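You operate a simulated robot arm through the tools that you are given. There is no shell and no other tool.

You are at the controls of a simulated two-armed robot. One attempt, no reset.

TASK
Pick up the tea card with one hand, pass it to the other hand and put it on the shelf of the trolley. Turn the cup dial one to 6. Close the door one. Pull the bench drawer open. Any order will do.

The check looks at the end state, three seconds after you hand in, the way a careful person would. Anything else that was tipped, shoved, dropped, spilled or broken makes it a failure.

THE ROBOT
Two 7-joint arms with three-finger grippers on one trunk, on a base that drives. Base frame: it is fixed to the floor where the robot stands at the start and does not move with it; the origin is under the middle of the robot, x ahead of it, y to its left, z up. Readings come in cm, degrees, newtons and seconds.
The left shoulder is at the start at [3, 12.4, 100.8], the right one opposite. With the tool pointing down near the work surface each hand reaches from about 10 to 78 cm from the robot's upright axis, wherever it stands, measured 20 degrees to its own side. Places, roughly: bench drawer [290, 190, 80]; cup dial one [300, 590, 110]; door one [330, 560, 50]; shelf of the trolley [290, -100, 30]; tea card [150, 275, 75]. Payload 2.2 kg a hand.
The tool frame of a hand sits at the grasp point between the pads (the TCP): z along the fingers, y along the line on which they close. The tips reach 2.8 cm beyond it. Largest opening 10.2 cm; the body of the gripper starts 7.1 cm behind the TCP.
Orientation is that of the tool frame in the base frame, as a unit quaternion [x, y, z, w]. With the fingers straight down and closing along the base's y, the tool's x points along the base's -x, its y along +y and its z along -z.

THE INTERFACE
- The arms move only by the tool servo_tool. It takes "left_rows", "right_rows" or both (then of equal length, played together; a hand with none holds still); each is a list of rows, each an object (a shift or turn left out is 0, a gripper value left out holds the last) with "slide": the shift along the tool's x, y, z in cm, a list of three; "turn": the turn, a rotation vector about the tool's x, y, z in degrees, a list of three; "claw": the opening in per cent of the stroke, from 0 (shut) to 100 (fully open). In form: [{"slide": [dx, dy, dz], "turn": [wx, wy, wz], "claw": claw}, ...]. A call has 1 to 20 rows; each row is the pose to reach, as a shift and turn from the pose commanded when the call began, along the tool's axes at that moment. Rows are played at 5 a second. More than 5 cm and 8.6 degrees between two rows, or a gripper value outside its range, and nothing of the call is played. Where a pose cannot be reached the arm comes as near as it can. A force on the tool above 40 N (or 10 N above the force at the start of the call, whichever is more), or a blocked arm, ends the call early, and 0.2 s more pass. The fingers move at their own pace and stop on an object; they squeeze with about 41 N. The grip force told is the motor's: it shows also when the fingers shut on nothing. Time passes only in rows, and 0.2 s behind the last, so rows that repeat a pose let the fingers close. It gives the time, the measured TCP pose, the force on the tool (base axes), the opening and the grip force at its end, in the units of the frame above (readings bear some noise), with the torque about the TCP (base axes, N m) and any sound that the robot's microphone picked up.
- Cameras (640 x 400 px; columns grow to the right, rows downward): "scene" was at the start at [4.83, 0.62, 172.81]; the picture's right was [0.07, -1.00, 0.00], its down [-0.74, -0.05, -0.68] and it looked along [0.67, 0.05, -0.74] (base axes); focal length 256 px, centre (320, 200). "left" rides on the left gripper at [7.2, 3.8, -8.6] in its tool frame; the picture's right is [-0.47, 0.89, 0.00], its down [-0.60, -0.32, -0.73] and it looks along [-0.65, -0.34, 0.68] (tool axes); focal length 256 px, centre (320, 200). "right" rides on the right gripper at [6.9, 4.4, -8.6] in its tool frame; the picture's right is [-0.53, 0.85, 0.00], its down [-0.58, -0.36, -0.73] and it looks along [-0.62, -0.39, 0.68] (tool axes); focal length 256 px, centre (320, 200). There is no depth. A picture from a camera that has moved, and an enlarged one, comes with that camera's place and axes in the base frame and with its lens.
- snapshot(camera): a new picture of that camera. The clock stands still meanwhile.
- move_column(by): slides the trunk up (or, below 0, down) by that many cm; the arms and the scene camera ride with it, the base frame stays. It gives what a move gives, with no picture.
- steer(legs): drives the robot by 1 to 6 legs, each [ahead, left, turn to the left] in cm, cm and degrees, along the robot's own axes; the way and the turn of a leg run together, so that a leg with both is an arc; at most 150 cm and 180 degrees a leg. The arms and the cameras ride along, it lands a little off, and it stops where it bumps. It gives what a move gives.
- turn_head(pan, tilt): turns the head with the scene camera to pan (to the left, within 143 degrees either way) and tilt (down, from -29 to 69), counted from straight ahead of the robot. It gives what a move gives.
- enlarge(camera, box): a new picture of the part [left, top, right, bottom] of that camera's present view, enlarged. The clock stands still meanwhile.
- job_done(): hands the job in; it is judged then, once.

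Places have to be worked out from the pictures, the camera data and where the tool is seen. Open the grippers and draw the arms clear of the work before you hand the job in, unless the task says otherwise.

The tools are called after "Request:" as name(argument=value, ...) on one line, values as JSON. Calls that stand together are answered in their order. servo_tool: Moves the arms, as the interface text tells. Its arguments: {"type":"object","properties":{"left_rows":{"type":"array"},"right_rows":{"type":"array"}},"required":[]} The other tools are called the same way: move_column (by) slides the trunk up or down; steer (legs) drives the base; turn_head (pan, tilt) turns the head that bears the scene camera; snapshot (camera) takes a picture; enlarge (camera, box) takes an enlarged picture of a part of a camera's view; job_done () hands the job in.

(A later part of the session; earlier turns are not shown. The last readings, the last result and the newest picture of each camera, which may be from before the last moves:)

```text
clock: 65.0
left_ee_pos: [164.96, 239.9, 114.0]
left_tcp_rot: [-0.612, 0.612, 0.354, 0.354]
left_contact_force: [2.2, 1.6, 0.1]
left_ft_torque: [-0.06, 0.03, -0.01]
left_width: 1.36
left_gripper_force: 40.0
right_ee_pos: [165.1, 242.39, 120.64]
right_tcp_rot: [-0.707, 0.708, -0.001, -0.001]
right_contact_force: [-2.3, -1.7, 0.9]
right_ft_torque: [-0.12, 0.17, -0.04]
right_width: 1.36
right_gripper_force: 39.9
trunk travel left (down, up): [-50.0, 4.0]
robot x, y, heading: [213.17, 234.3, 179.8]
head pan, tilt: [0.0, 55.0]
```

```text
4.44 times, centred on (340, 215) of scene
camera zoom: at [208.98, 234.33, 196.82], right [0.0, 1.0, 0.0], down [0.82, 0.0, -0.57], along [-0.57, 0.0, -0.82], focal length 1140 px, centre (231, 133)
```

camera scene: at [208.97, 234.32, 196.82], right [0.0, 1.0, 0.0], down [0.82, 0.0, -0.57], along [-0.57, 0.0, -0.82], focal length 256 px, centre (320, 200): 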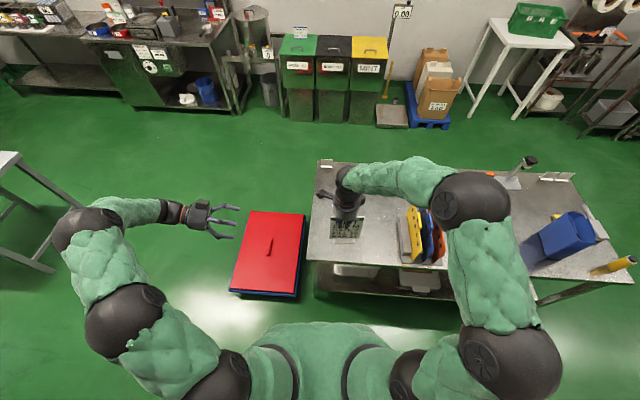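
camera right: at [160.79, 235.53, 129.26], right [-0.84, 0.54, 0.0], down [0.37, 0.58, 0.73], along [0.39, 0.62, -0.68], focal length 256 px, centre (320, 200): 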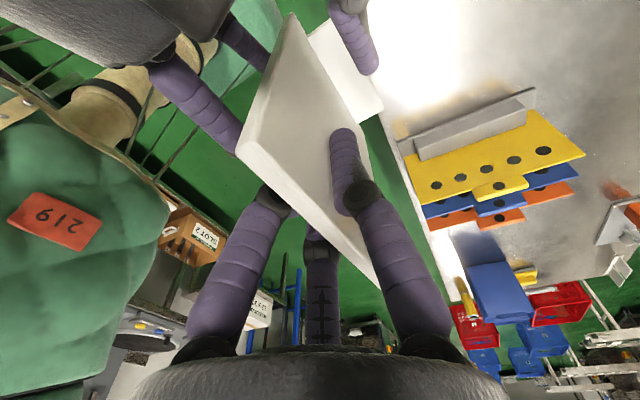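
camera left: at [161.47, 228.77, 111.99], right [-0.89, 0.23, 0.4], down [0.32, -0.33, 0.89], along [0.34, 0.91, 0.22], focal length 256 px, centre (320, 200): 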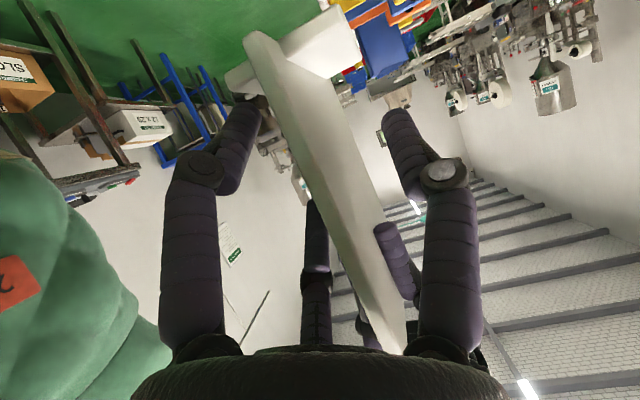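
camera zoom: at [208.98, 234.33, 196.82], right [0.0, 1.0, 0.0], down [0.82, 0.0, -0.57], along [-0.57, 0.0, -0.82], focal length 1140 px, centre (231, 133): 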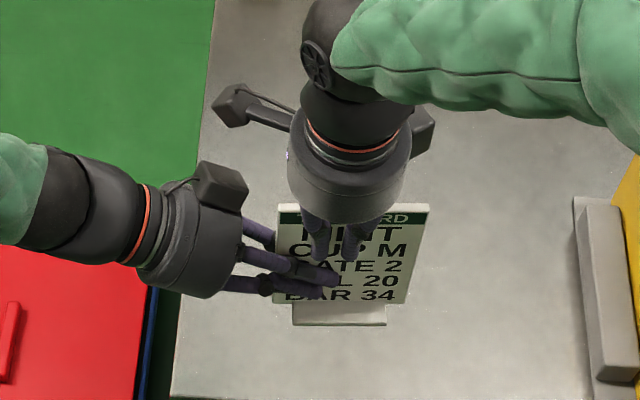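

Both hands hold the card at 1.36 cm. I open the right claw and lift the right hand clear, then check that the left still holds it.

Request:
servo_tool(right_rows=[{"claw": 30}, {"claw": 50}, {"claw": 50}, {"slide": [0, 0, -3]}, {"slide": [0, 0, -6]}, {"slide": [0, 0, -9]}, {"slide": [0, 0, -12]}, {"slide": [-4, 0, -12]}, {"slide": [-8, 0, -12]}, {"slide": [-12, 0, -12]}, {"slide": [-16, 0, -12]}])

Request:
snapshot(camera="scene")

Request:
snapshot(camera="left")

```text
clock: 67.5
left_ee_pos: [164.95, 240.06, 113.9]
left_tcp_rot: [-0.612, 0.613, 0.353, 0.353]
left_contact_force: [-0.1, 0.3, -0.3]
left_ft_torque: [-0.02, -0.01, 0.0]
left_width: 1.35
left_gripper_force: 40.2
right_ee_pos: [165.04, 258.44, 132.59]
right_tcp_rot: [-0.707, 0.707, -0.001, -0.001]
right_contact_force: [-0.2, 0.0, -0.3]
right_ft_torque: [-0.03, 0.0, 0.0]
right_width: 5.07
right_gripper_force: 0.1
trunk travel left (down, up): [-50.0, 4.0]
robot x, y, heading: [213.35, 234.05, 180.0]
head pan, tilt: [0.0, 55.0]
```

```text
taken
camera scene: at [208.97, 234.54, 196.82], right [0.0, 1.0, 0.0], down [0.82, 0.0, -0.57], along [-0.57, 0.0, -0.82], focal length 256 px, centre (320, 200)
```

scene: 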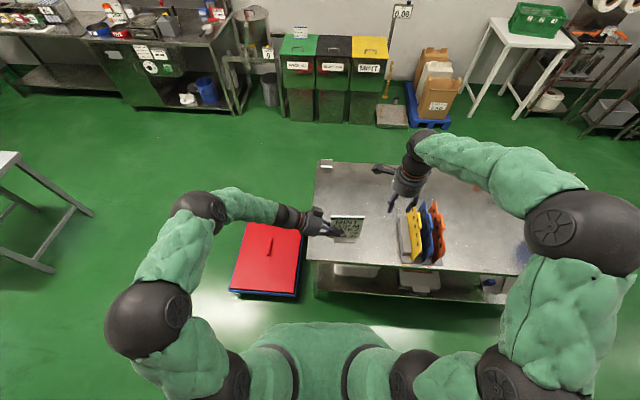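

```text
taken
camera left: at [161.17, 228.94, 112.0], right [-0.88, 0.23, 0.4], down [0.32, -0.33, 0.89], along [0.34, 0.91, 0.22], focal length 256 px, centre (320, 200)
```

left: 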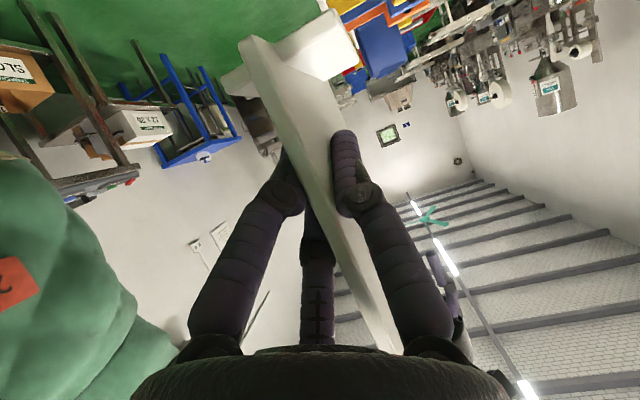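

The left hand alone holds the card now. I back out of the aisle to the open floor and turn towards the trolley.

Request:
steer(legs=[[8, 145, 0], [0, 50, 0], [0, 0, 150]])

Request:
turn_head(pan=-25, tilt=25)

Request:
snapshot(camera="scene")

Request:
snapshot(camera="left")

```text
clock: 83.4
left_ee_pos: [242.87, 8.58, 114.05]
left_tcp_rot: [0.752, 0.428, -0.435, 0.248]
left_contact_force: [0.0, -0.1, 0.4]
left_ft_torque: [0.04, 0.01, -0.02]
left_width: 1.36
left_gripper_force: 39.8
right_ee_pos: [233.26, -7.21, 132.47]
right_tcp_rot: [0.869, 0.494, 0.001, 0.0]
right_contact_force: [-0.2, -0.8, 0.0]
right_ft_torque: [-0.03, 0.0, 0.01]
right_width: 5.1
right_gripper_force: 0.0
trunk travel left (down, up): [-50.0, 4.0]
robot x, y, heading: [203.96, 38.36, -31.0]
head pan, tilt: [0.0, 55.0]
```

```text
clock: 84.4
left_ee_pos: [242.87, 8.61, 113.96]
left_tcp_rot: [0.753, 0.427, -0.435, 0.247]
left_contact_force: [0.5, -0.4, 0.5]
left_ft_torque: [0.03, -0.01, 0.03]
left_width: 1.33
left_gripper_force: 40.1
right_ee_pos: [233.3, -7.14, 132.58]
right_tcp_rot: [0.869, 0.494, 0.0, 0.0]
right_contact_force: [0.0, -0.5, 0.0]
right_ft_torque: [0.0, -0.03, 0.03]
right_width: 5.08
right_gripper_force: 0.1
trunk travel left (down, up): [-50.0, 4.0]
robot x, y, heading: [203.91, 38.27, -30.9]
head pan, tilt: [-25.0, 25.0]
```

```text
taken
camera scene: at [206.72, 32.13, 201.21], right [-0.83, -0.56, 0.0], down [-0.24, 0.35, -0.91], along [0.51, -0.75, -0.42], focal length 256 px, centre (320, 200)
```

scene: 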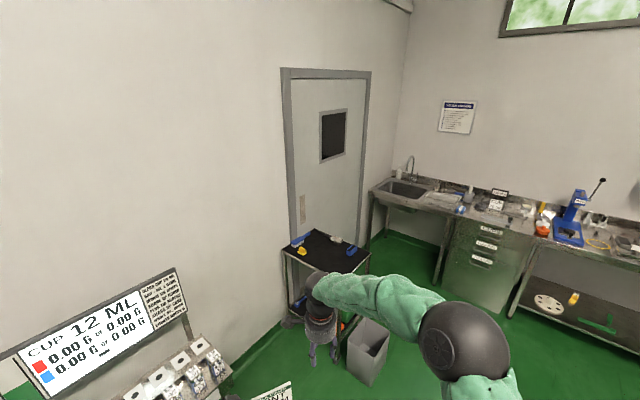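

```text
taken
camera left: at [251.84, 16.08, 111.99], right [0.64, -0.65, 0.4], down [-0.1, 0.45, 0.89], along [-0.76, -0.61, 0.22], focal length 256 px, centre (320, 200)
```

left: 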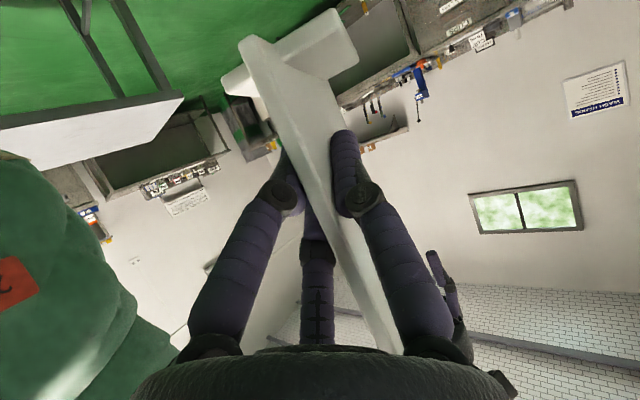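

The trolley stands by the door with a grey bin before it. I drive to a viewing spot in front of it, heading 0.

Request:
steer(legs=[[35, -105, 0], [0, 0, 31]])

Request:
turn_head(pan=-15, tilt=40)

Request:
snapshot(camera="scene")

```text
clock: 91.5
left_ee_pos: [228.55, -74.76, 113.94]
left_tcp_rot: [0.612, 0.613, -0.353, 0.353]
left_contact_force: [-0.1, -0.1, 0.5]
left_ft_torque: [0.03, 0.02, -0.01]
left_width: 1.38
left_gripper_force: 40.1
right_ee_pos: [228.33, -93.16, 132.63]
right_tcp_rot: [0.707, 0.707, 0.0, 0.0]
right_contact_force: [-0.6, 0.3, 0.2]
right_ft_torque: [-0.05, 0.0, 0.03]
right_width: 5.12
right_gripper_force: 0.1
trunk travel left (down, up): [-50.0, 4.0]
robot x, y, heading: [179.93, -69.27, -0.1]
head pan, tilt: [-25.0, 25.0]
```

```text
clock: 92.3
left_ee_pos: [228.52, -74.66, 113.94]
left_tcp_rot: [0.613, 0.612, -0.354, 0.353]
left_contact_force: [-0.6, 1.7, 0.7]
left_ft_torque: [0.02, -0.03, 0.02]
left_width: 1.33
left_gripper_force: 40.1
right_ee_pos: [228.38, -93.19, 132.61]
right_tcp_rot: [0.707, 0.707, 0.0, 0.001]
right_contact_force: [0.6, 0.6, -0.4]
right_ft_torque: [-0.01, -0.01, -0.01]
right_width: 5.11
right_gripper_force: 0.0
trunk travel left (down, up): [-50.0, 4.0]
robot x, y, heading: [180.19, -69.28, -0.1]
head pan, tilt: [-15.0, 40.0]
```

```text
taken
camera scene: at [185.33, -71.28, 198.89], right [-0.26, -0.97, 0.0], down [-0.62, 0.17, -0.77], along [0.74, -0.2, -0.64], focal length 256 px, centre (320, 200)
```

scene: 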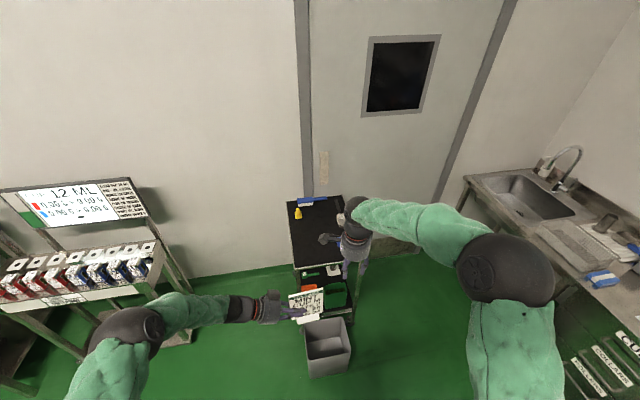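

The right hand hides the trolley; I draw it aside and look again at the trolley in detail.

Request:
servo_tool(right_rows=[{"slide": [-4, -3, 0]}, {"slide": [-8, -6, 0]}, {"slide": [-12, -9, 0]}, {"slide": [-16, -12, 0]}, {"slide": [-20, -15, 0]}])

Request:
snapshot(camera="scene")

Request:
enlarge(camera="scene", box=[250, 180, 410, 380])

```text
clock: 93.5
left_ee_pos: [228.52, -74.83, 113.91]
left_tcp_rot: [0.613, 0.612, -0.354, 0.353]
left_contact_force: [-0.5, 0.3, -0.7]
left_ft_torque: [0.04, 0.0, 0.0]
left_width: 1.34
left_gripper_force: 40.3
right_ee_pos: [213.45, -113.31, 132.62]
right_tcp_rot: [0.707, 0.707, 0.0, -0.001]
right_contact_force: [-1.2, -1.1, -0.6]
right_ft_torque: [0.03, 0.0, -0.02]
right_width: 5.09
right_gripper_force: 0.1
trunk travel left (down, up): [-50.0, 4.0]
robot x, y, heading: [180.26, -69.3, 0.1]
head pan, tilt: [-15.0, 40.0]
```

```text
taken
camera scene: at [185.25, -71.35, 198.89], right [-0.26, -0.97, 0.0], down [-0.62, 0.17, -0.77], along [0.74, -0.2, -0.64], focal length 256 px, centre (320, 200)
```

scene: 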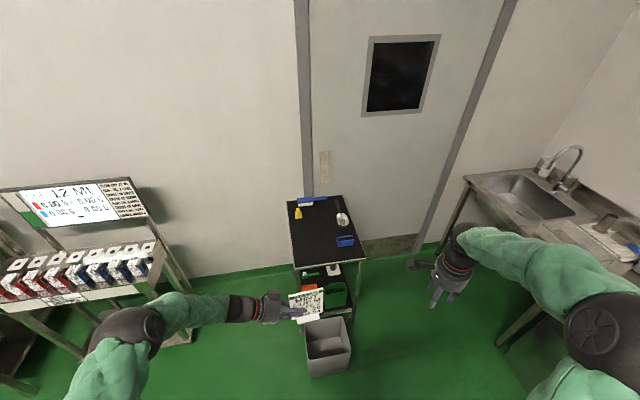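

```text
2.00 times, centred on (330, 280) of scene
camera zoom: at [185.25, -71.35, 198.89], right [-0.26, -0.97, 0.0], down [-0.62, 0.17, -0.77], along [0.74, -0.2, -0.64], focal length 513 px, centre (300, 40)
```

zoom: 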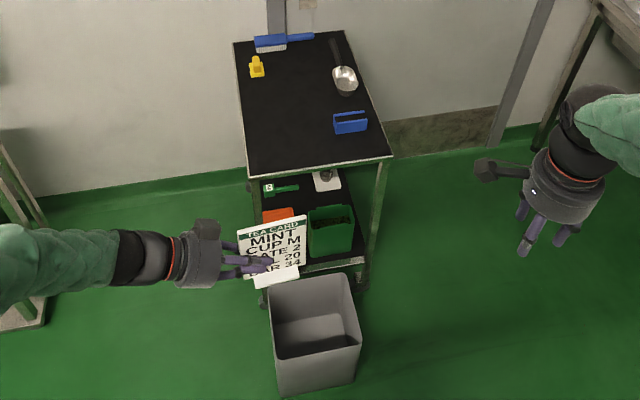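

Trolley top spans roughly x 265–320, y −80…−120 with the bin right in front. I turn the left hand to point forward (yaw 90°), so the card can go in over the bin.

Request:
servo_tool(left_rows=[{"slide": [0.83, 0.54, -1.44], "turn": [-6.495, 0, -3.75]}, {"slide": [1.67, 1.08, -2.88], "turn": [-12.99, 0, -7.5]}, {"slide": [2.5, 1.63, -4.33], "turn": [-19.485, 0, -11.25]}, {"slide": [3.33, 2.17, -5.77], "turn": [-25.98, 0, -15]}, {"slide": [4.17, 2.7, -7.2], "turn": [-32.475, 0, -18.75]}, {"slide": [5, 3.25, -8.65], "turn": [-38.97, 0, -22.5]}, {"slide": [5.83, 3.8, -10.1], "turn": [-45.465, 0, -26.25]}, {"slide": [6.67, 4.33, -11.5], "turn": [-51.96, 0, -30]}, {"slide": [7.5, 4.88, -13], "turn": [-58.455, 0, -33.75]}, {"slide": [8.33, 5.4, -14.4], "turn": [-64.95, 0, -37.5]}, {"slide": [9.17, 5.96, -15.9], "turn": [-71.445, 0, -41.25]}, {"slide": [10, 6.5, -17.3], "turn": [-77.94, 0, -45]}, {"slide": [10, 6.5, -17.3], "turn": [-77.94, 0, -45]}])

Request:
snapshot(camera="scene")

```text
clock: 96.3
left_ee_pos: [238.95, -47.44, 117.92]
left_tcp_rot: [0.062, 0.869, -0.075, 0.484]
left_contact_force: [0.2, -0.3, -1.0]
left_ft_torque: [-0.01, 0.04, 0.0]
left_width: 1.35
left_gripper_force: 40.1
left hand out of reach, approached as far as the arm can: row 7, 8, 9, 10, 11, 12, 13
right_ee_pos: [213.64, -113.22, 132.61]
right_tcp_rot: [0.707, 0.707, 0.0, -0.001]
right_contact_force: [0.0, -0.2, -0.3]
right_ft_torque: [-0.03, 0.04, 0.0]
right_width: 5.13
right_gripper_force: 0.1
trunk travel left (down, up): [-50.0, 4.0]
robot x, y, heading: [180.09, -69.18, 0.2]
head pan, tilt: [-15.0, 40.0]
```

```text
taken
camera scene: at [185.32, -71.3, 198.89], right [-0.26, -0.97, 0.0], down [-0.62, 0.17, -0.77], along [0.74, -0.2, -0.64], focal length 256 px, centre (320, 200)
```

scene: 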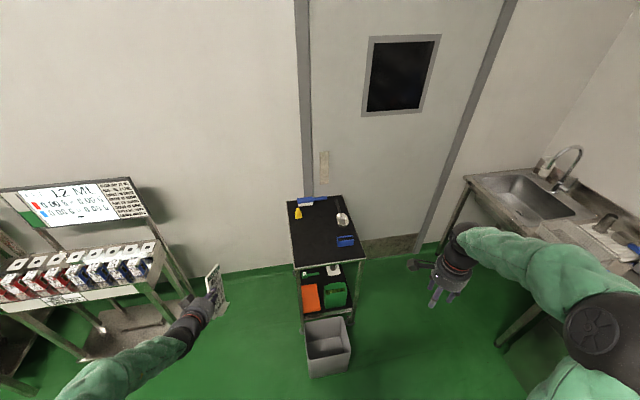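

The forward pose was nearly reached (yaw −13°, slight roll). Now I look closely at the free space on the lower shelf.

Request:
enlarge(camera="scene", box=[280, 240, 380, 340])

Request:
move_column(by=-30)

Request:
turn_head(pan=-18, tilt=45)

Request:
snapshot(camera="scene")

Request:
enlarge(camera="scene", box=[260, 110, 380, 230])

```text
4.00 times, centred on (330, 290) of scene
camera zoom: at [185.32, -71.3, 198.89], right [-0.26, -0.97, 0.0], down [-0.62, 0.17, -0.77], along [0.74, -0.2, -0.64], focal length 1026 px, centre (280, -160)
```

zoom: 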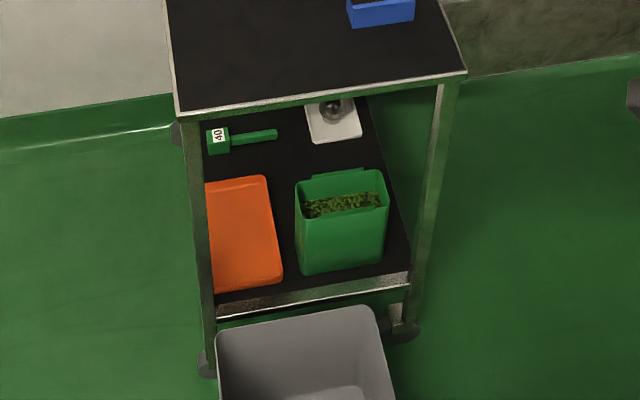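

```text
clock: 99.3
left_ee_pos: [238.92, -47.61, 87.93]
left_tcp_rot: [0.062, 0.869, -0.074, 0.485]
left_contact_force: [0.5, 0.2, -0.6]
left_ft_torque: [-0.01, 0.04, 0.0]
left_width: 1.35
left_gripper_force: 40.8
right_ee_pos: [213.73, -113.2, 102.67]
right_tcp_rot: [0.707, 0.707, 0.0, 0.0]
right_contact_force: [0.3, 0.4, -0.3]
right_ft_torque: [-0.02, 0.03, 0.01]
right_width: 5.07
right_gripper_force: 0.0
trunk travel left (down, up): [-20.0, 34.0]
robot x, y, heading: [180.3, -68.99, -0.0]
head pan, tilt: [-15.0, 40.0]
```

```text
clock: 100.0
left_ee_pos: [238.85, -47.55, 88.02]
left_tcp_rot: [0.061, 0.87, -0.074, 0.484]
left_contact_force: [0.0, -0.4, -1.4]
left_ft_torque: [-0.03, 0.03, 0.02]
left_width: 1.35
left_gripper_force: 40.1
right_ee_pos: [213.63, -113.14, 102.64]
right_tcp_rot: [0.707, 0.707, 0.001, 0.001]
right_contact_force: [0.0, 0.2, -0.2]
right_ft_torque: [0.0, 0.0, -0.01]
right_width: 5.11
right_gripper_force: 0.2
trunk travel left (down, up): [-20.0, 34.0]
robot x, y, heading: [180.15, -69.28, -0.1]
head pan, tilt: [-18.0, 45.0]
```

```text
taken
camera scene: at [184.84, -71.57, 168.17], right [-0.31, -0.95, 0.0], down [-0.67, 0.22, -0.71], along [0.67, -0.22, -0.71], focal length 256 px, centre (320, 200)
```

scene: 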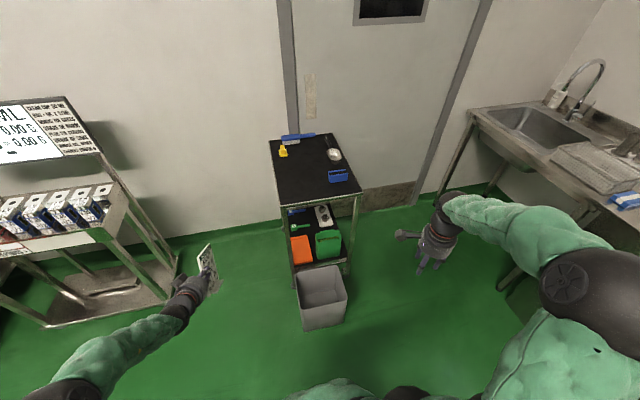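

```text
3.33 times, centred on (320, 170) of scene
camera zoom: at [184.84, -71.57, 168.17], right [-0.31, -0.95, 0.0], down [-0.67, 0.22, -0.71], along [0.67, -0.22, -0.71], focal length 855 px, centre (320, 300)
```

zoom: 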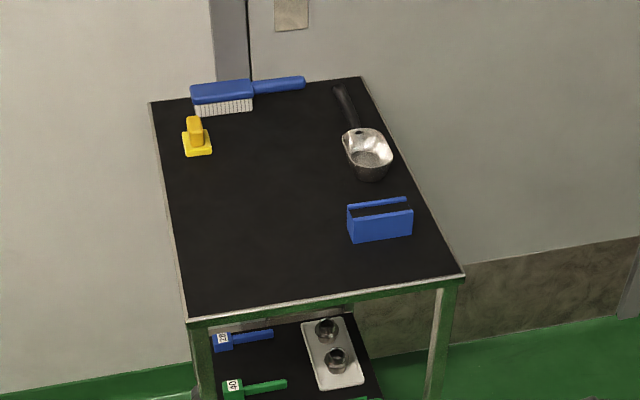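

The lower shelf's free patch is about x 281–294, y −96…−118 (behind the green bin, beside the orange tray), which this low side grip cannot serve well. I'll stand the card on the empty white table and regrip it from the top with the same left hand. First raise the trunk and drive to face that table.

Request:
move_column(by=25)

Request:
steer(legs=[[12, 66, 0], [0, 0, 180]])

Request:
turn_head(pan=0, tilt=55)

Request:
snapshot(camera="scene")

```text
clock: 102.5
left_ee_pos: [238.93, -47.57, 112.93]
left_tcp_rot: [0.062, 0.87, -0.074, 0.484]
left_contact_force: [-0.7, 0.9, -1.0]
left_ft_torque: [0.02, 0.02, 0.01]
left_width: 1.35
left_gripper_force: 39.5
right_ee_pos: [213.51, -113.18, 127.56]
right_tcp_rot: [0.707, 0.707, 0.0, 0.0]
right_contact_force: [-0.7, 0.1, -0.3]
right_ft_torque: [0.02, 0.02, 0.05]
right_width: 5.11
right_gripper_force: 0.0
trunk travel left (down, up): [-45.0, 9.0]
robot x, y, heading: [179.78, -69.26, 0.1]
head pan, tilt: [-18.0, 45.0]
```

```text
clock: 113.6
left_ee_pos: [133.54, -26.03, 112.98]
left_tcp_rot: [0.87, -0.055, -0.486, -0.07]
left_contact_force: [-0.7, -0.1, -0.7]
left_ft_torque: [0.0, -0.03, -0.02]
left_width: 1.33
left_gripper_force: 40.0
right_ee_pos: [157.91, 40.06, 127.6]
right_tcp_rot: [0.712, -0.702, 0.0, 0.0]
right_contact_force: [0.4, 0.0, 0.1]
right_ft_torque: [-0.02, -0.02, -0.02]
right_width: 5.11
right_gripper_force: 0.1
trunk travel left (down, up): [-45.0, 9.0]
robot x, y, heading: [192.21, -3.55, -179.1]
head pan, tilt: [-18.0, 45.0]
```

```text
clock: 114.4
left_ee_pos: [133.61, -26.16, 113.01]
left_tcp_rot: [0.87, -0.055, -0.485, -0.071]
left_contact_force: [0.3, -0.8, -1.1]
left_ft_torque: [0.0, -0.03, -0.01]
left_width: 1.37
left_gripper_force: 40.1
right_ee_pos: [157.93, 39.9, 127.71]
right_tcp_rot: [0.713, -0.702, 0.0, -0.001]
right_contact_force: [0.0, 0.9, -0.2]
right_ft_torque: [0.05, 0.0, -0.02]
right_width: 5.09
right_gripper_force: 0.0
trunk travel left (down, up): [-45.0, 9.0]
robot x, y, heading: [192.07, -3.55, -179.0]
head pan, tilt: [0.0, 55.0]
```

```text
taken
camera scene: at [187.64, -3.66, 191.82], right [-0.01, 1.0, 0.0], down [0.82, 0.01, -0.57], along [-0.57, -0.01, -0.82], focal length 256 px, centre (320, 200)
```

scene: 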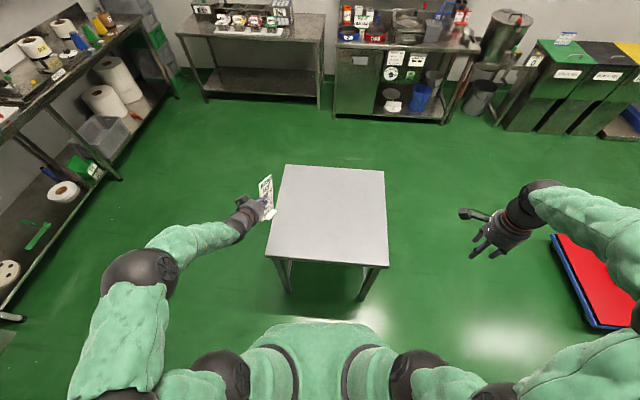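

I test how the arm follows: drawing the left hand back 8 cm along its own axis to get off the reach limit.

Request:
servo_tool(left_rows=[{"slide": [0, 0, -4]}, {"slide": [0, 0, -8]}, {"slide": [0, 0, -8]}])

```text
clock: 115.2
left_ee_pos: [140.26, -27.63, 117.09]
left_tcp_rot: [0.87, -0.057, -0.484, -0.073]
left_contact_force: [-1.1, 0.4, -1.1]
left_ft_torque: [0.0, -0.05, -0.02]
left_width: 1.33
left_gripper_force: 39.7
right_ee_pos: [157.83, 39.84, 127.57]
right_tcp_rot: [0.712, -0.702, 0.0, -0.001]
right_contact_force: [-0.7, 0.4, 0.1]
right_ft_torque: [0.03, 0.02, -0.03]
right_width: 5.1
right_gripper_force: 0.0
trunk travel left (down, up): [-45.0, 9.0]
robot x, y, heading: [191.78, -3.48, -179.4]
head pan, tilt: [0.0, 55.0]
```

Shifts count from the reached pose, good. I now turn the left hand to −45° yaw with the card exactly upright and bring it above the white table.

Request:
servo_tool(left_rows=[{"slide": [1.09, -1.54, 2.54], "turn": [3.5, 0, 2.7]}, {"slide": [2.17, -3.07, 5.07], "turn": [7.05, 0, 5.35]}, {"slide": [3.26, -4.6, 7.6], "turn": [10.6, 0, 8]}, {"slide": [4.35, -6.15, 10.15], "turn": [14.1, -0.05, 10.7]}, {"slide": [5.44, -7.7, 12.7], "turn": [17.6, -0.05, 13.4]}, {"slide": [6.5, -9.2, 15.2], "turn": [21.2, -0.1, 16]}, {"slide": [7.6, -10.8, 17.8], "turn": [24.7, -0.1, 18.7]}, {"slide": [8.7, -12.3, 20.3], "turn": [28.2, -0.1, 21.4]}, {"slide": [8.7, -12.3, 20.3], "turn": [28.2, -0.1, 21.4]}])

Request:
snapshot(camera="scene")

Request:
enlarge(camera="scene", box=[250, 140, 410, 280])

```text
clock: 117.2
left_ee_pos: [130.0, -12.09, 100.14]
left_tcp_rot: [0.8, -0.331, -0.463, -0.19]
left_contact_force: [1.1, 0.3, -1.2]
left_ft_torque: [0.01, 0.0, 0.03]
left_width: 1.36
left_gripper_force: 39.9
right_ee_pos: [158.06, 39.93, 127.65]
right_tcp_rot: [0.711, -0.703, 0.0, 0.0]
right_contact_force: [-0.8, 0.3, -0.6]
right_ft_torque: [-0.02, 0.04, 0.01]
right_width: 5.12
right_gripper_force: 0.1
trunk travel left (down, up): [-45.0, 9.0]
robot x, y, heading: [191.82, -3.54, -179.1]
head pan, tilt: [0.0, 55.0]
```

```text
taken
camera scene: at [187.76, -3.68, 191.83], right [-0.01, 1.0, 0.0], down [0.82, 0.01, -0.57], along [-0.57, -0.01, -0.82], focal length 256 px, centre (320, 200)
```

scene: 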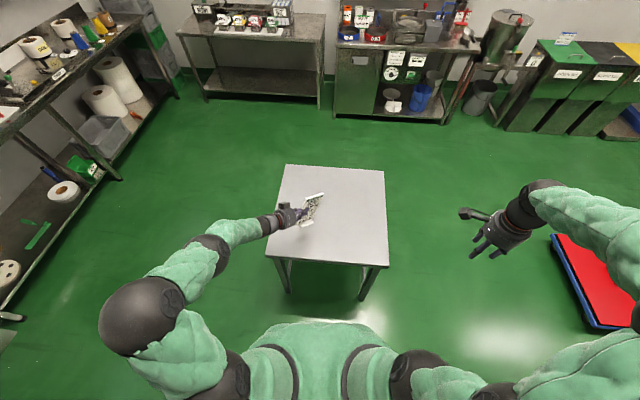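

```text
2.86 times, centred on (330, 210) of scene
camera zoom: at [187.76, -3.68, 191.83], right [-0.01, 1.0, 0.0], down [0.82, 0.01, -0.57], along [-0.57, -0.01, -0.82], focal length 733 px, centre (291, 171)
```

zoom: 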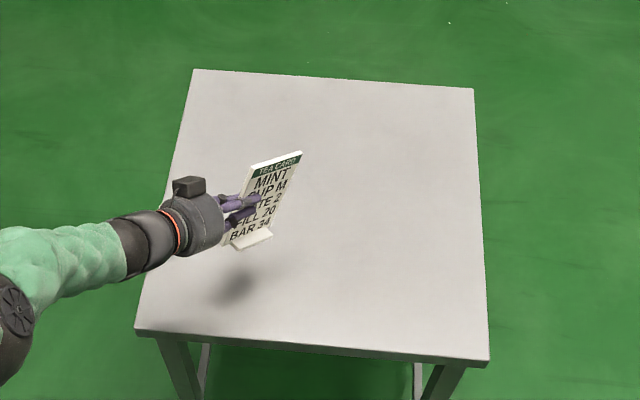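

Card is upright over the table. I lower it most of the way and check the height.

Request:
servo_tool(left_rows=[{"slide": [3.46, 0, 2]}, {"slide": [6.93, 0, 4]}, {"slide": [10.4, 0, 6]}, {"slide": [12.1, 0, 7]}, {"slide": [12.1, 0, 7]}])

Request:
enlarge(camera="scene", box=[250, 140, 410, 280])

Request:
snapshot(camera="left")

```text
clock: 118.2
left_ee_pos: [129.08, -12.05, 87.54]
left_tcp_rot: [0.794, -0.333, -0.473, -0.191]
left_contact_force: [4.8, -0.2, 12.9]
left_ft_torque: [0.54, 0.03, -0.18]
left_width: 1.34
left_gripper_force: 40.3
right_ee_pos: [158.02, 40.09, 127.62]
right_tcp_rot: [0.712, -0.702, 0.001, 0.001]
right_contact_force: [-0.8, 1.3, -0.8]
right_ft_torque: [0.03, 0.0, -0.02]
right_width: 5.09
right_gripper_force: 0.1
trunk travel left (down, up): [-45.0, 9.0]
robot x, y, heading: [192.23, -3.64, -179.3]
head pan, tilt: [0.0, 55.0]
stopped in row 4 (left hand): the force on the tool passed its limit at 54 N (the readings are from after the stop); the commanded pose is now the measured one
```

```text
2.86 times, centred on (330, 210) of scene
camera zoom: at [187.77, -3.67, 191.83], right [-0.01, 1.0, 0.0], down [0.82, 0.01, -0.57], along [-0.57, -0.01, -0.82], focal length 733 px, centre (291, 171)
```

zoom: 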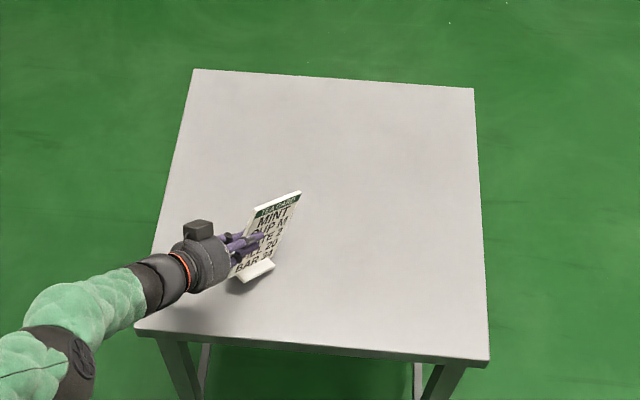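

```text
taken
camera left: at [134.24, -22.65, 85.37], right [-0.78, -0.46, 0.42], down [0.48, -0.02, 0.88], along [-0.4, 0.89, 0.24], focal length 256 px, centre (320, 200)
```

left: 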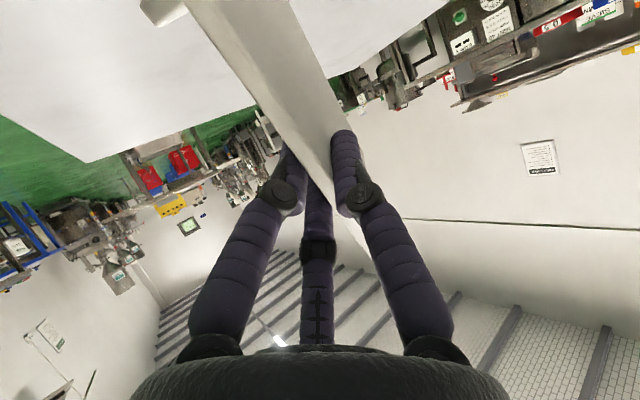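

The card touched the table (top ≈ 82). I open the left claw and draw back horizontally from the card.

Request:
servo_tool(left_rows=[{"claw": 30}, {"claw": 60}, {"claw": 65}, {"slide": [1, 0, -1.73]}, {"slide": [2.5, 0, -4.33]}, {"slide": [4.5, 0, -7.8]}, {"slide": [6.5, 0, -11.3]}, {"slide": [6.5, 0, -14]}, {"slide": [6.5, 0, -18]}])

Request:
enlarge(camera="scene", box=[250, 140, 410, 280])

```text
clock: 120.2
left_ee_pos: [142.72, -25.4, 90.43]
left_tcp_rot: [0.795, -0.332, -0.471, -0.191]
left_contact_force: [0.3, -0.6, 0.1]
left_ft_torque: [-0.01, 0.0, 0.02]
left_width: 6.64
left_gripper_force: 0.0
right_ee_pos: [158.22, 39.79, 127.69]
right_tcp_rot: [0.712, -0.702, 0.0, 0.0]
right_contact_force: [-0.1, -0.1, 0.5]
right_ft_torque: [0.0, 0.03, 0.0]
right_width: 5.07
right_gripper_force: 0.1
trunk travel left (down, up): [-45.0, 9.0]
robot x, y, heading: [191.45, -3.96, -179.3]
head pan, tilt: [0.0, 55.0]
```

```text
2.86 times, centred on (330, 210) of scene
camera zoom: at [187.82, -3.78, 191.83], right [-0.01, 1.0, 0.0], down [0.82, 0.01, -0.57], along [-0.57, -0.01, -0.82], focal length 733 px, centre (291, 171)
```

zoom: 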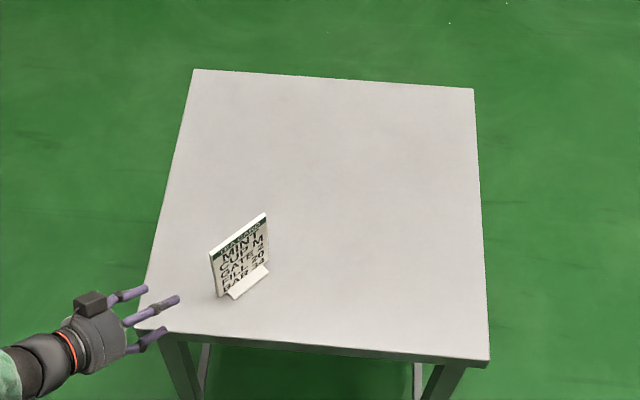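

The card stands on the table, centre ≈ (133.4, −12.5), plane along azimuth ≈129°. I raise the left hand, turn it to point straight down and bring it above the card.

Request:
servo_tool(left_rows=[{"slide": [-3.8, 0, -2.2], "turn": [0, 7.5, 0], "claw": 80}, {"slide": [-7.6, 0, -4.4], "turn": [0, 15, 0]}, {"slide": [-11.4, 0, -6.6], "turn": [0, 22.5, 0]}, {"slide": [-15.2, 0, -8.8], "turn": [0, 30, 0]}, {"slide": [-19, 0, -11], "turn": [0, 37.5, 0]}, {"slide": [-20.9, -0.6, -7.6], "turn": [0, 45, 0]}, {"slide": [-22.8, -1.25, -4.1], "turn": [0, 52.5, 0]}, {"slide": [-24.7, -1.9, -0.7], "turn": [0, 60, 0]}, {"slide": [-26.6, -2.5, 2.7], "turn": [0, 60, 0]}, {"slide": [-26.6, -2.5, 2.7], "turn": [0, 60, 0]}])

Request:
servo_tool(left_rows=[{"turn": [0, 0, 5.7]}, {"turn": [0, 0, 5.7]}])

Request:
snapshot(camera="left")

Request:
enlarge(camera="scene", box=[250, 140, 410, 280])

```text
clock: 122.4
left_ee_pos: [133.68, -12.8, 112.43]
left_tcp_rot: [0.924, -0.382, -0.01, 0.001]
left_contact_force: [-0.2, -0.3, 0.2]
left_ft_torque: [0.0, 0.03, -0.02]
left_width: 8.14
left_gripper_force: 0.0
right_ee_pos: [158.12, 39.95, 127.77]
right_tcp_rot: [0.713, -0.702, -0.001, 0.0]
right_contact_force: [0.3, -0.2, -0.8]
right_ft_torque: [0.01, 0.0, 0.0]
right_width: 5.08
right_gripper_force: 0.1
trunk travel left (down, up): [-45.0, 9.0]
robot x, y, heading: [191.95, -3.77, -179.1]
head pan, tilt: [0.0, 55.0]
```

```text
clock: 123.0
left_ee_pos: [133.7, -12.86, 112.31]
left_tcp_rot: [0.904, -0.428, -0.011, 0.002]
left_contact_force: [0.4, 0.2, 0.1]
left_ft_torque: [0.01, 0.0, 0.03]
left_width: 8.15
left_gripper_force: 0.2
right_ee_pos: [158.03, 39.99, 127.76]
right_tcp_rot: [0.712, -0.702, 0.0, 0.0]
right_contact_force: [0.0, 0.4, -0.6]
right_ft_torque: [-0.01, -0.01, 0.06]
right_width: 5.11
right_gripper_force: 0.1
trunk travel left (down, up): [-45.0, 9.0]
robot x, y, heading: [192.06, -3.86, -179.2]
head pan, tilt: [0.0, 55.0]
```

```text
taken
camera left: at [135.48, -20.87, 120.82], right [-0.98, -0.2, 0.02], down [-0.12, 0.66, 0.74], along [-0.16, 0.72, -0.68], focal length 256 px, centre (320, 200)
```

left: 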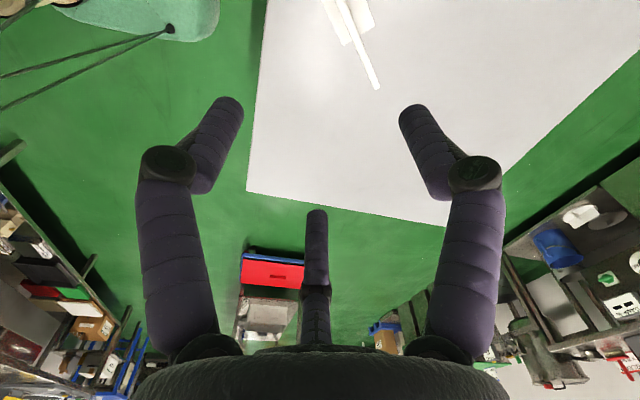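

```text
2.86 times, centred on (330, 210) of scene
camera zoom: at [187.64, -3.67, 191.82], right [-0.01, 1.0, 0.0], down [0.82, 0.01, -0.57], along [-0.57, -0.01, -0.82], focal length 733 px, centre (291, 171)
```

zoom: 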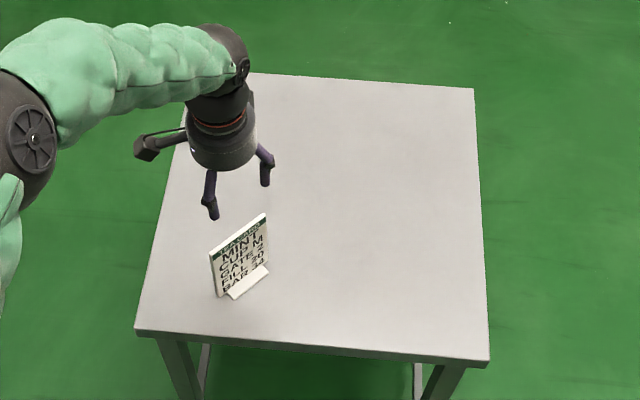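

Combining both views, the card's top edge is actually at z≈90.5 with centre ≈ (129.2, −13.2) (table ≈ 75). I shift over it and lower partway, then check again.

Request:
servo_tool(left_rows=[{"slide": [-1.3, 1.8, 2]}, {"slide": [-2.63, 3.67, 5]}, {"slide": [-2.63, 3.67, 10]}, {"slide": [-2.63, 3.67, 13]}, {"slide": [-2.63, 3.67, 13]}])

Request:
snapshot(camera="left")

Request:
enlarge(camera="scene", box=[250, 140, 410, 280])

```text
clock: 124.2
left_ee_pos: [128.94, -13.03, 99.35]
left_tcp_rot: [0.904, -0.428, -0.01, 0.002]
left_contact_force: [0.8, 0.1, -0.3]
left_ft_torque: [0.02, 0.05, 0.04]
left_width: 8.19
left_gripper_force: 0.0
right_ee_pos: [158.05, 39.93, 127.68]
right_tcp_rot: [0.713, -0.701, 0.0, 0.001]
right_contact_force: [0.4, 0.8, 0.2]
right_ft_torque: [-0.03, 0.02, 0.02]
right_width: 5.08
right_gripper_force: 0.0
trunk travel left (down, up): [-45.0, 9.0]
robot x, y, heading: [192.19, -3.43, -179.3]
head pan, tilt: [0.0, 55.0]
```

```text
taken
camera left: at [130.82, -21.11, 107.9], right [-0.98, -0.2, 0.02], down [-0.12, 0.66, 0.74], along [-0.16, 0.72, -0.68], focal length 256 px, centre (320, 200)
```

left: 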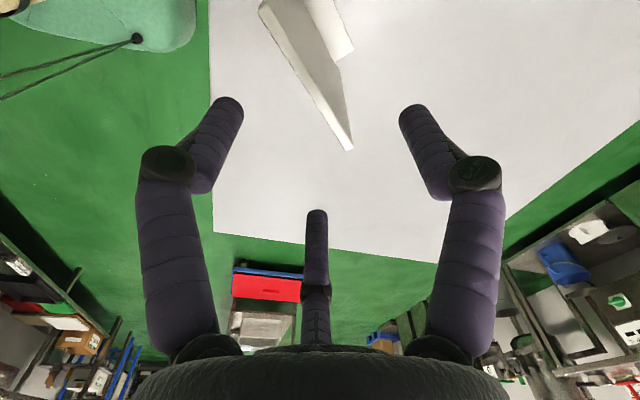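

```text
2.86 times, centred on (330, 210) of scene
camera zoom: at [187.7, -3.67, 191.83], right [-0.01, 1.0, 0.0], down [0.82, 0.01, -0.57], along [-0.57, -0.01, -0.82], focal length 733 px, centre (291, 171)
```

zoom: 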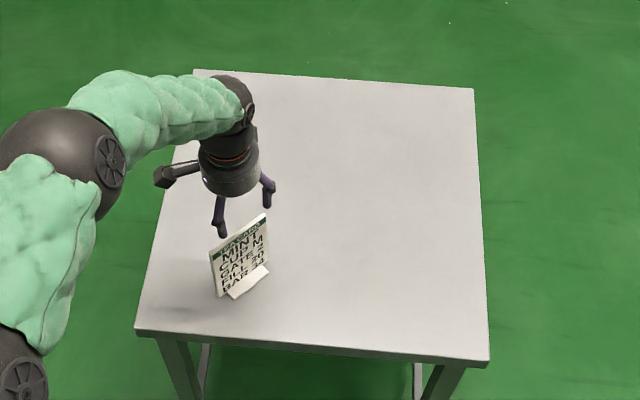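

Both views now agree: the card's top edge is exactly under the TCP. I lower and grip.

Request:
servo_tool(left_rows=[{"slide": [0, 0, 4]}, {"slide": [0, 0, 8]}, {"slide": [0, 0, 11]}, {"slide": [0, 0, 13]}, {"slide": [0, 0, 13]}])

Request:
servo_tool(left_rows=[{"claw": 40}, {"claw": 0}, {"claw": 0}, {"claw": 0}, {"claw": 0}])

Request:
snapshot(camera="left")

Request:
enlarge(camera="scene", box=[250, 140, 410, 280])

```text
clock: 125.4
left_ee_pos: [128.68, -13.0, 86.41]
left_tcp_rot: [0.904, -0.427, -0.011, 0.001]
left_contact_force: [0.7, 0.4, -0.2]
left_ft_torque: [0.0, 0.02, 0.0]
left_width: 8.18
left_gripper_force: 0.1
right_ee_pos: [157.95, 39.97, 127.73]
right_tcp_rot: [0.713, -0.701, 0.0, -0.001]
right_contact_force: [-0.3, 1.7, 1.1]
right_ft_torque: [0.01, 0.0, -0.01]
right_width: 5.11
right_gripper_force: 0.0
trunk travel left (down, up): [-45.0, 9.0]
robot x, y, heading: [191.91, -3.71, -179.3]
head pan, tilt: [0.0, 55.0]
```

```text
clock: 126.6
left_ee_pos: [128.6, -12.89, 86.43]
left_tcp_rot: [0.904, -0.428, -0.01, 0.003]
left_contact_force: [-0.6, -0.4, 0.1]
left_ft_torque: [0.06, -0.02, 0.02]
left_width: 1.3
left_gripper_force: 39.5
right_ee_pos: [157.97, 39.99, 127.62]
right_tcp_rot: [0.713, -0.701, 0.001, 0.001]
right_contact_force: [-0.8, 0.0, 0.6]
right_ft_torque: [0.01, -0.01, -0.01]
right_width: 5.09
right_gripper_force: 0.0
trunk travel left (down, up): [-45.0, 9.0]
robot x, y, heading: [192.21, -3.63, -179.3]
head pan, tilt: [0.0, 55.0]
```

```text
taken
camera left: at [130.56, -20.98, 94.95], right [-0.98, -0.2, 0.02], down [-0.12, 0.66, 0.74], along [-0.16, 0.72, -0.68], focal length 256 px, centre (320, 200)
```

left: 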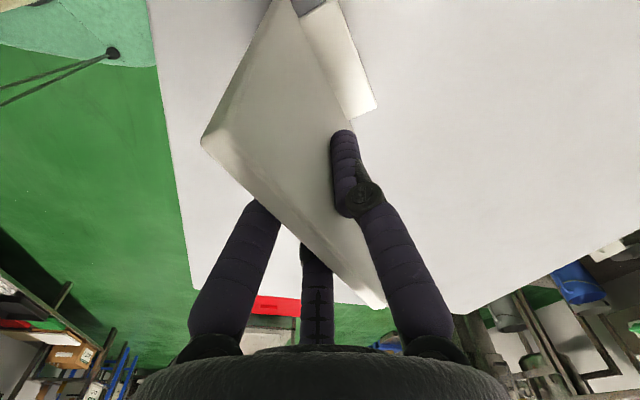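

```text
2.86 times, centred on (330, 210) of scene
camera zoom: at [187.63, -3.67, 191.82], right [-0.01, 1.0, 0.0], down [0.82, 0.01, -0.57], along [-0.57, -0.01, -0.82], focal length 733 px, centre (291, 171)
```

zoom: 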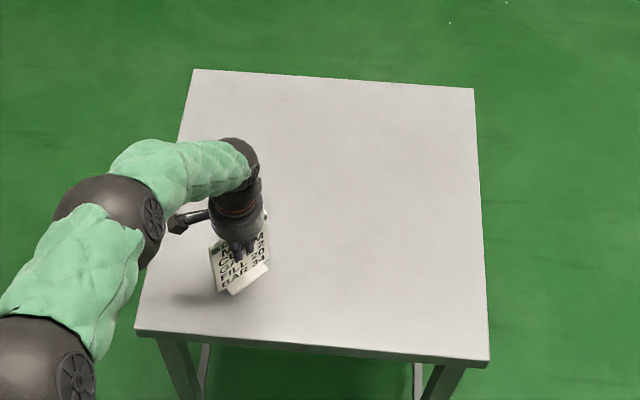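

Card gripped firmly from the top. I lift it and drive to the right-front side of the trolley.

Request:
servo_tool(left_rows=[{"slide": [0, 0, -4]}, {"slide": [0, 0, -8]}, {"slide": [0, 0, -12]}, {"slide": [0, 0, -16]}, {"slide": [0, 0, -20]}, {"slide": [0, 0, -24]}])

Request:
steer(legs=[[0, 145, 0], [0, 0, -120]])

Request:
turn_head(pan=-30, tilt=35)

Request:
snapshot(camera="scene")

Request:
turn_head(pan=0, tilt=69)

Request:
snapshot(camera="scene")

```text
clock: 128.0
left_ee_pos: [129.32, -12.96, 110.43]
left_tcp_rot: [0.904, -0.427, -0.009, 0.002]
left_contact_force: [1.2, 0.1, -1.6]
left_ft_torque: [0.0, -0.01, 0.0]
left_width: 1.33
left_gripper_force: 40.0
right_ee_pos: [157.97, 39.9, 127.81]
right_tcp_rot: [0.712, -0.702, 0.0, -0.001]
right_contact_force: [0.0, 0.5, -0.7]
right_ft_torque: [-0.02, 0.03, -0.01]
right_width: 5.1
right_gripper_force: 0.0
trunk travel left (down, up): [-45.0, 9.0]
robot x, y, heading: [191.87, -3.73, -179.4]
head pan, tilt: [0.0, 55.0]
```

```text
clock: 140.1
left_ee_pos: [217.7, -87.33, 110.32]
left_tcp_rot: [-0.082, 0.997, 0.007, 0.007]
left_contact_force: [0.5, -0.1, -0.5]
left_ft_torque: [0.01, 0.03, -0.02]
left_width: 1.35
left_gripper_force: 40.0
right_ee_pos: [249.21, -138.86, 127.58]
right_tcp_rot: [0.251, 0.968, 0.001, 0.001]
right_contact_force: [0.0, 0.6, -0.7]
right_ft_torque: [0.03, 0.03, -0.04]
right_width: 5.1
right_gripper_force: 0.1
trunk travel left (down, up): [-45.0, 9.0]
robot x, y, heading: [194.44, -146.43, 60.9]
head pan, tilt: [0.0, 55.0]
```

```text
clock: 141.1
left_ee_pos: [217.62, -87.38, 110.27]
left_tcp_rot: [-0.083, 0.997, 0.006, 0.008]
left_contact_force: [0.0, 0.8, 0.0]
left_ft_torque: [0.0, -0.01, 0.01]
left_width: 1.33
left_gripper_force: 40.2
right_ee_pos: [249.25, -138.86, 127.69]
right_tcp_rot: [0.252, 0.968, 0.0, 0.0]
right_contact_force: [0.5, -0.3, 0.8]
right_ft_torque: [0.01, 0.03, 0.0]
right_width: 5.09
right_gripper_force: 0.1
trunk travel left (down, up): [-45.0, 9.0]
robot x, y, heading: [194.83, -146.14, 61.0]
head pan, tilt: [-30.0, 35.0]
```

```text
taken
camera scene: at [200.47, -144.5, 194.64], right [0.51, -0.86, 0.0], down [-0.49, -0.3, -0.82], along [0.7, 0.42, -0.57], focal length 256 px, centre (320, 200)
```

scene: 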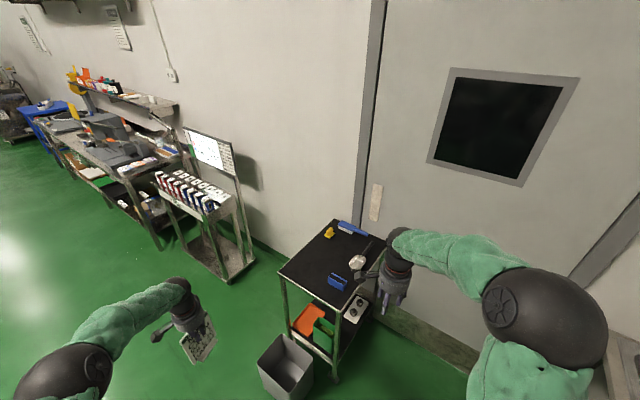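

```text
clock: 142.1
left_ee_pos: [217.7, -87.45, 110.25]
left_tcp_rot: [-0.083, 0.996, 0.007, 0.008]
left_contact_force: [0.2, -0.5, -1.3]
left_ft_torque: [0.0, 0.0, 0.01]
left_width: 1.34
left_gripper_force: 39.8
right_ee_pos: [249.32, -138.73, 127.73]
right_tcp_rot: [0.251, 0.968, 0.0, 0.0]
right_contact_force: [-0.5, 0.0, 0.4]
right_ft_torque: [-0.03, -0.02, -0.02]
right_width: 5.1
right_gripper_force: 0.0
trunk travel left (down, up): [-45.0, 9.0]
robot x, y, heading: [194.08, -146.56, 60.7]
head pan, tilt: [0.0, 68.8]
```

```text
taken
camera scene: at [195.66, -144.14, 190.28], right [0.87, -0.49, 0.0], down [-0.45, -0.81, -0.36], along [0.18, 0.32, -0.93], focal length 256 px, centre (320, 200)
```

scene: 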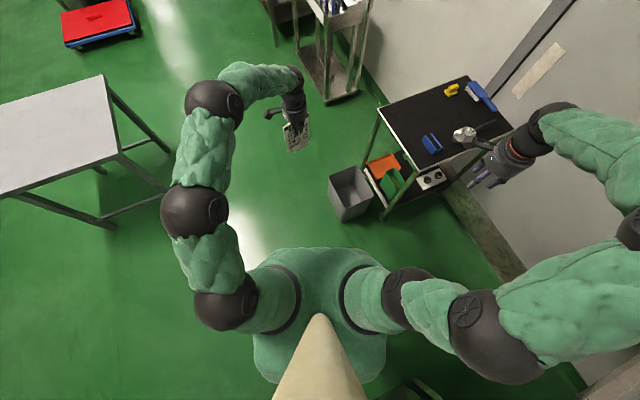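

I look closely at the lower shelf from this side.

Request:
turn_head(pan=-32, tilt=45)

Request:
enlarge(camera="scene", box=[250, 160, 410, 320])

Request:
snapshot(camera="right")

```text
clock: 143.0
left_ee_pos: [217.69, -87.39, 110.3]
left_tcp_rot: [-0.083, 0.996, 0.007, 0.008]
left_contact_force: [0.5, 0.3, -1.0]
left_ft_torque: [0.02, 0.04, 0.0]
left_width: 1.36
left_gripper_force: 40.3
right_ee_pos: [249.14, -138.73, 127.57]
right_tcp_rot: [0.252, 0.968, 0.0, 0.0]
right_contact_force: [0.1, -0.1, -0.9]
right_ft_torque: [-0.03, 0.04, -0.04]
right_width: 5.09
right_gripper_force: 0.1
trunk travel left (down, up): [-45.0, 9.0]
robot x, y, heading: [194.26, -146.68, 60.9]
head pan, tilt: [-32.0, 45.0]
```

```text
2.50 times, centred on (330, 240) of scene
camera zoom: at [200.04, -145.1, 193.16], right [0.48, -0.88, 0.0], down [-0.62, -0.34, -0.71], along [0.62, 0.34, -0.71], focal length 641 px, centre (295, 100)
```

zoom: 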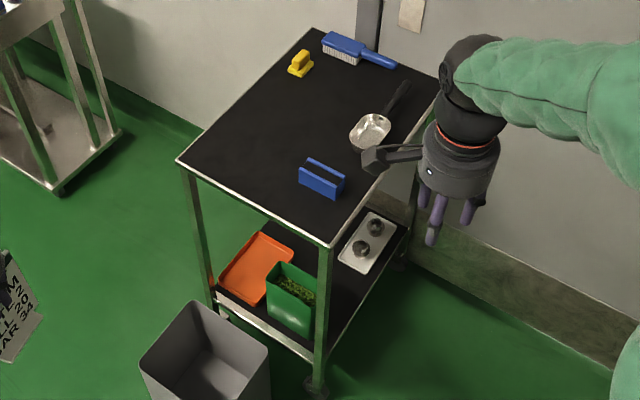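

```text
taken
camera right: at [245.46, -131.58, 136.27], right [0.88, 0.48, 0.0], down [0.33, -0.6, 0.73], along [0.35, -0.64, -0.68], focal length 256 px, centre (320, 200)
```

right: 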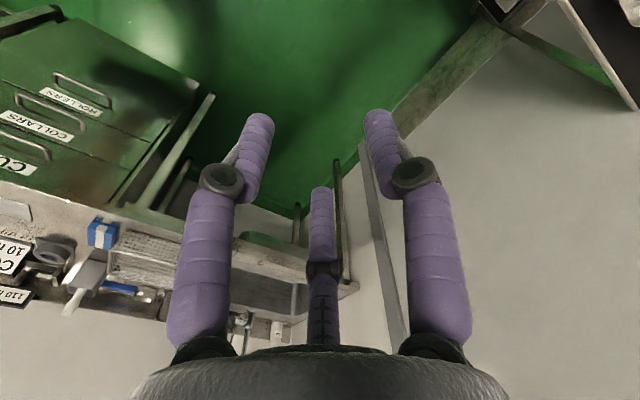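

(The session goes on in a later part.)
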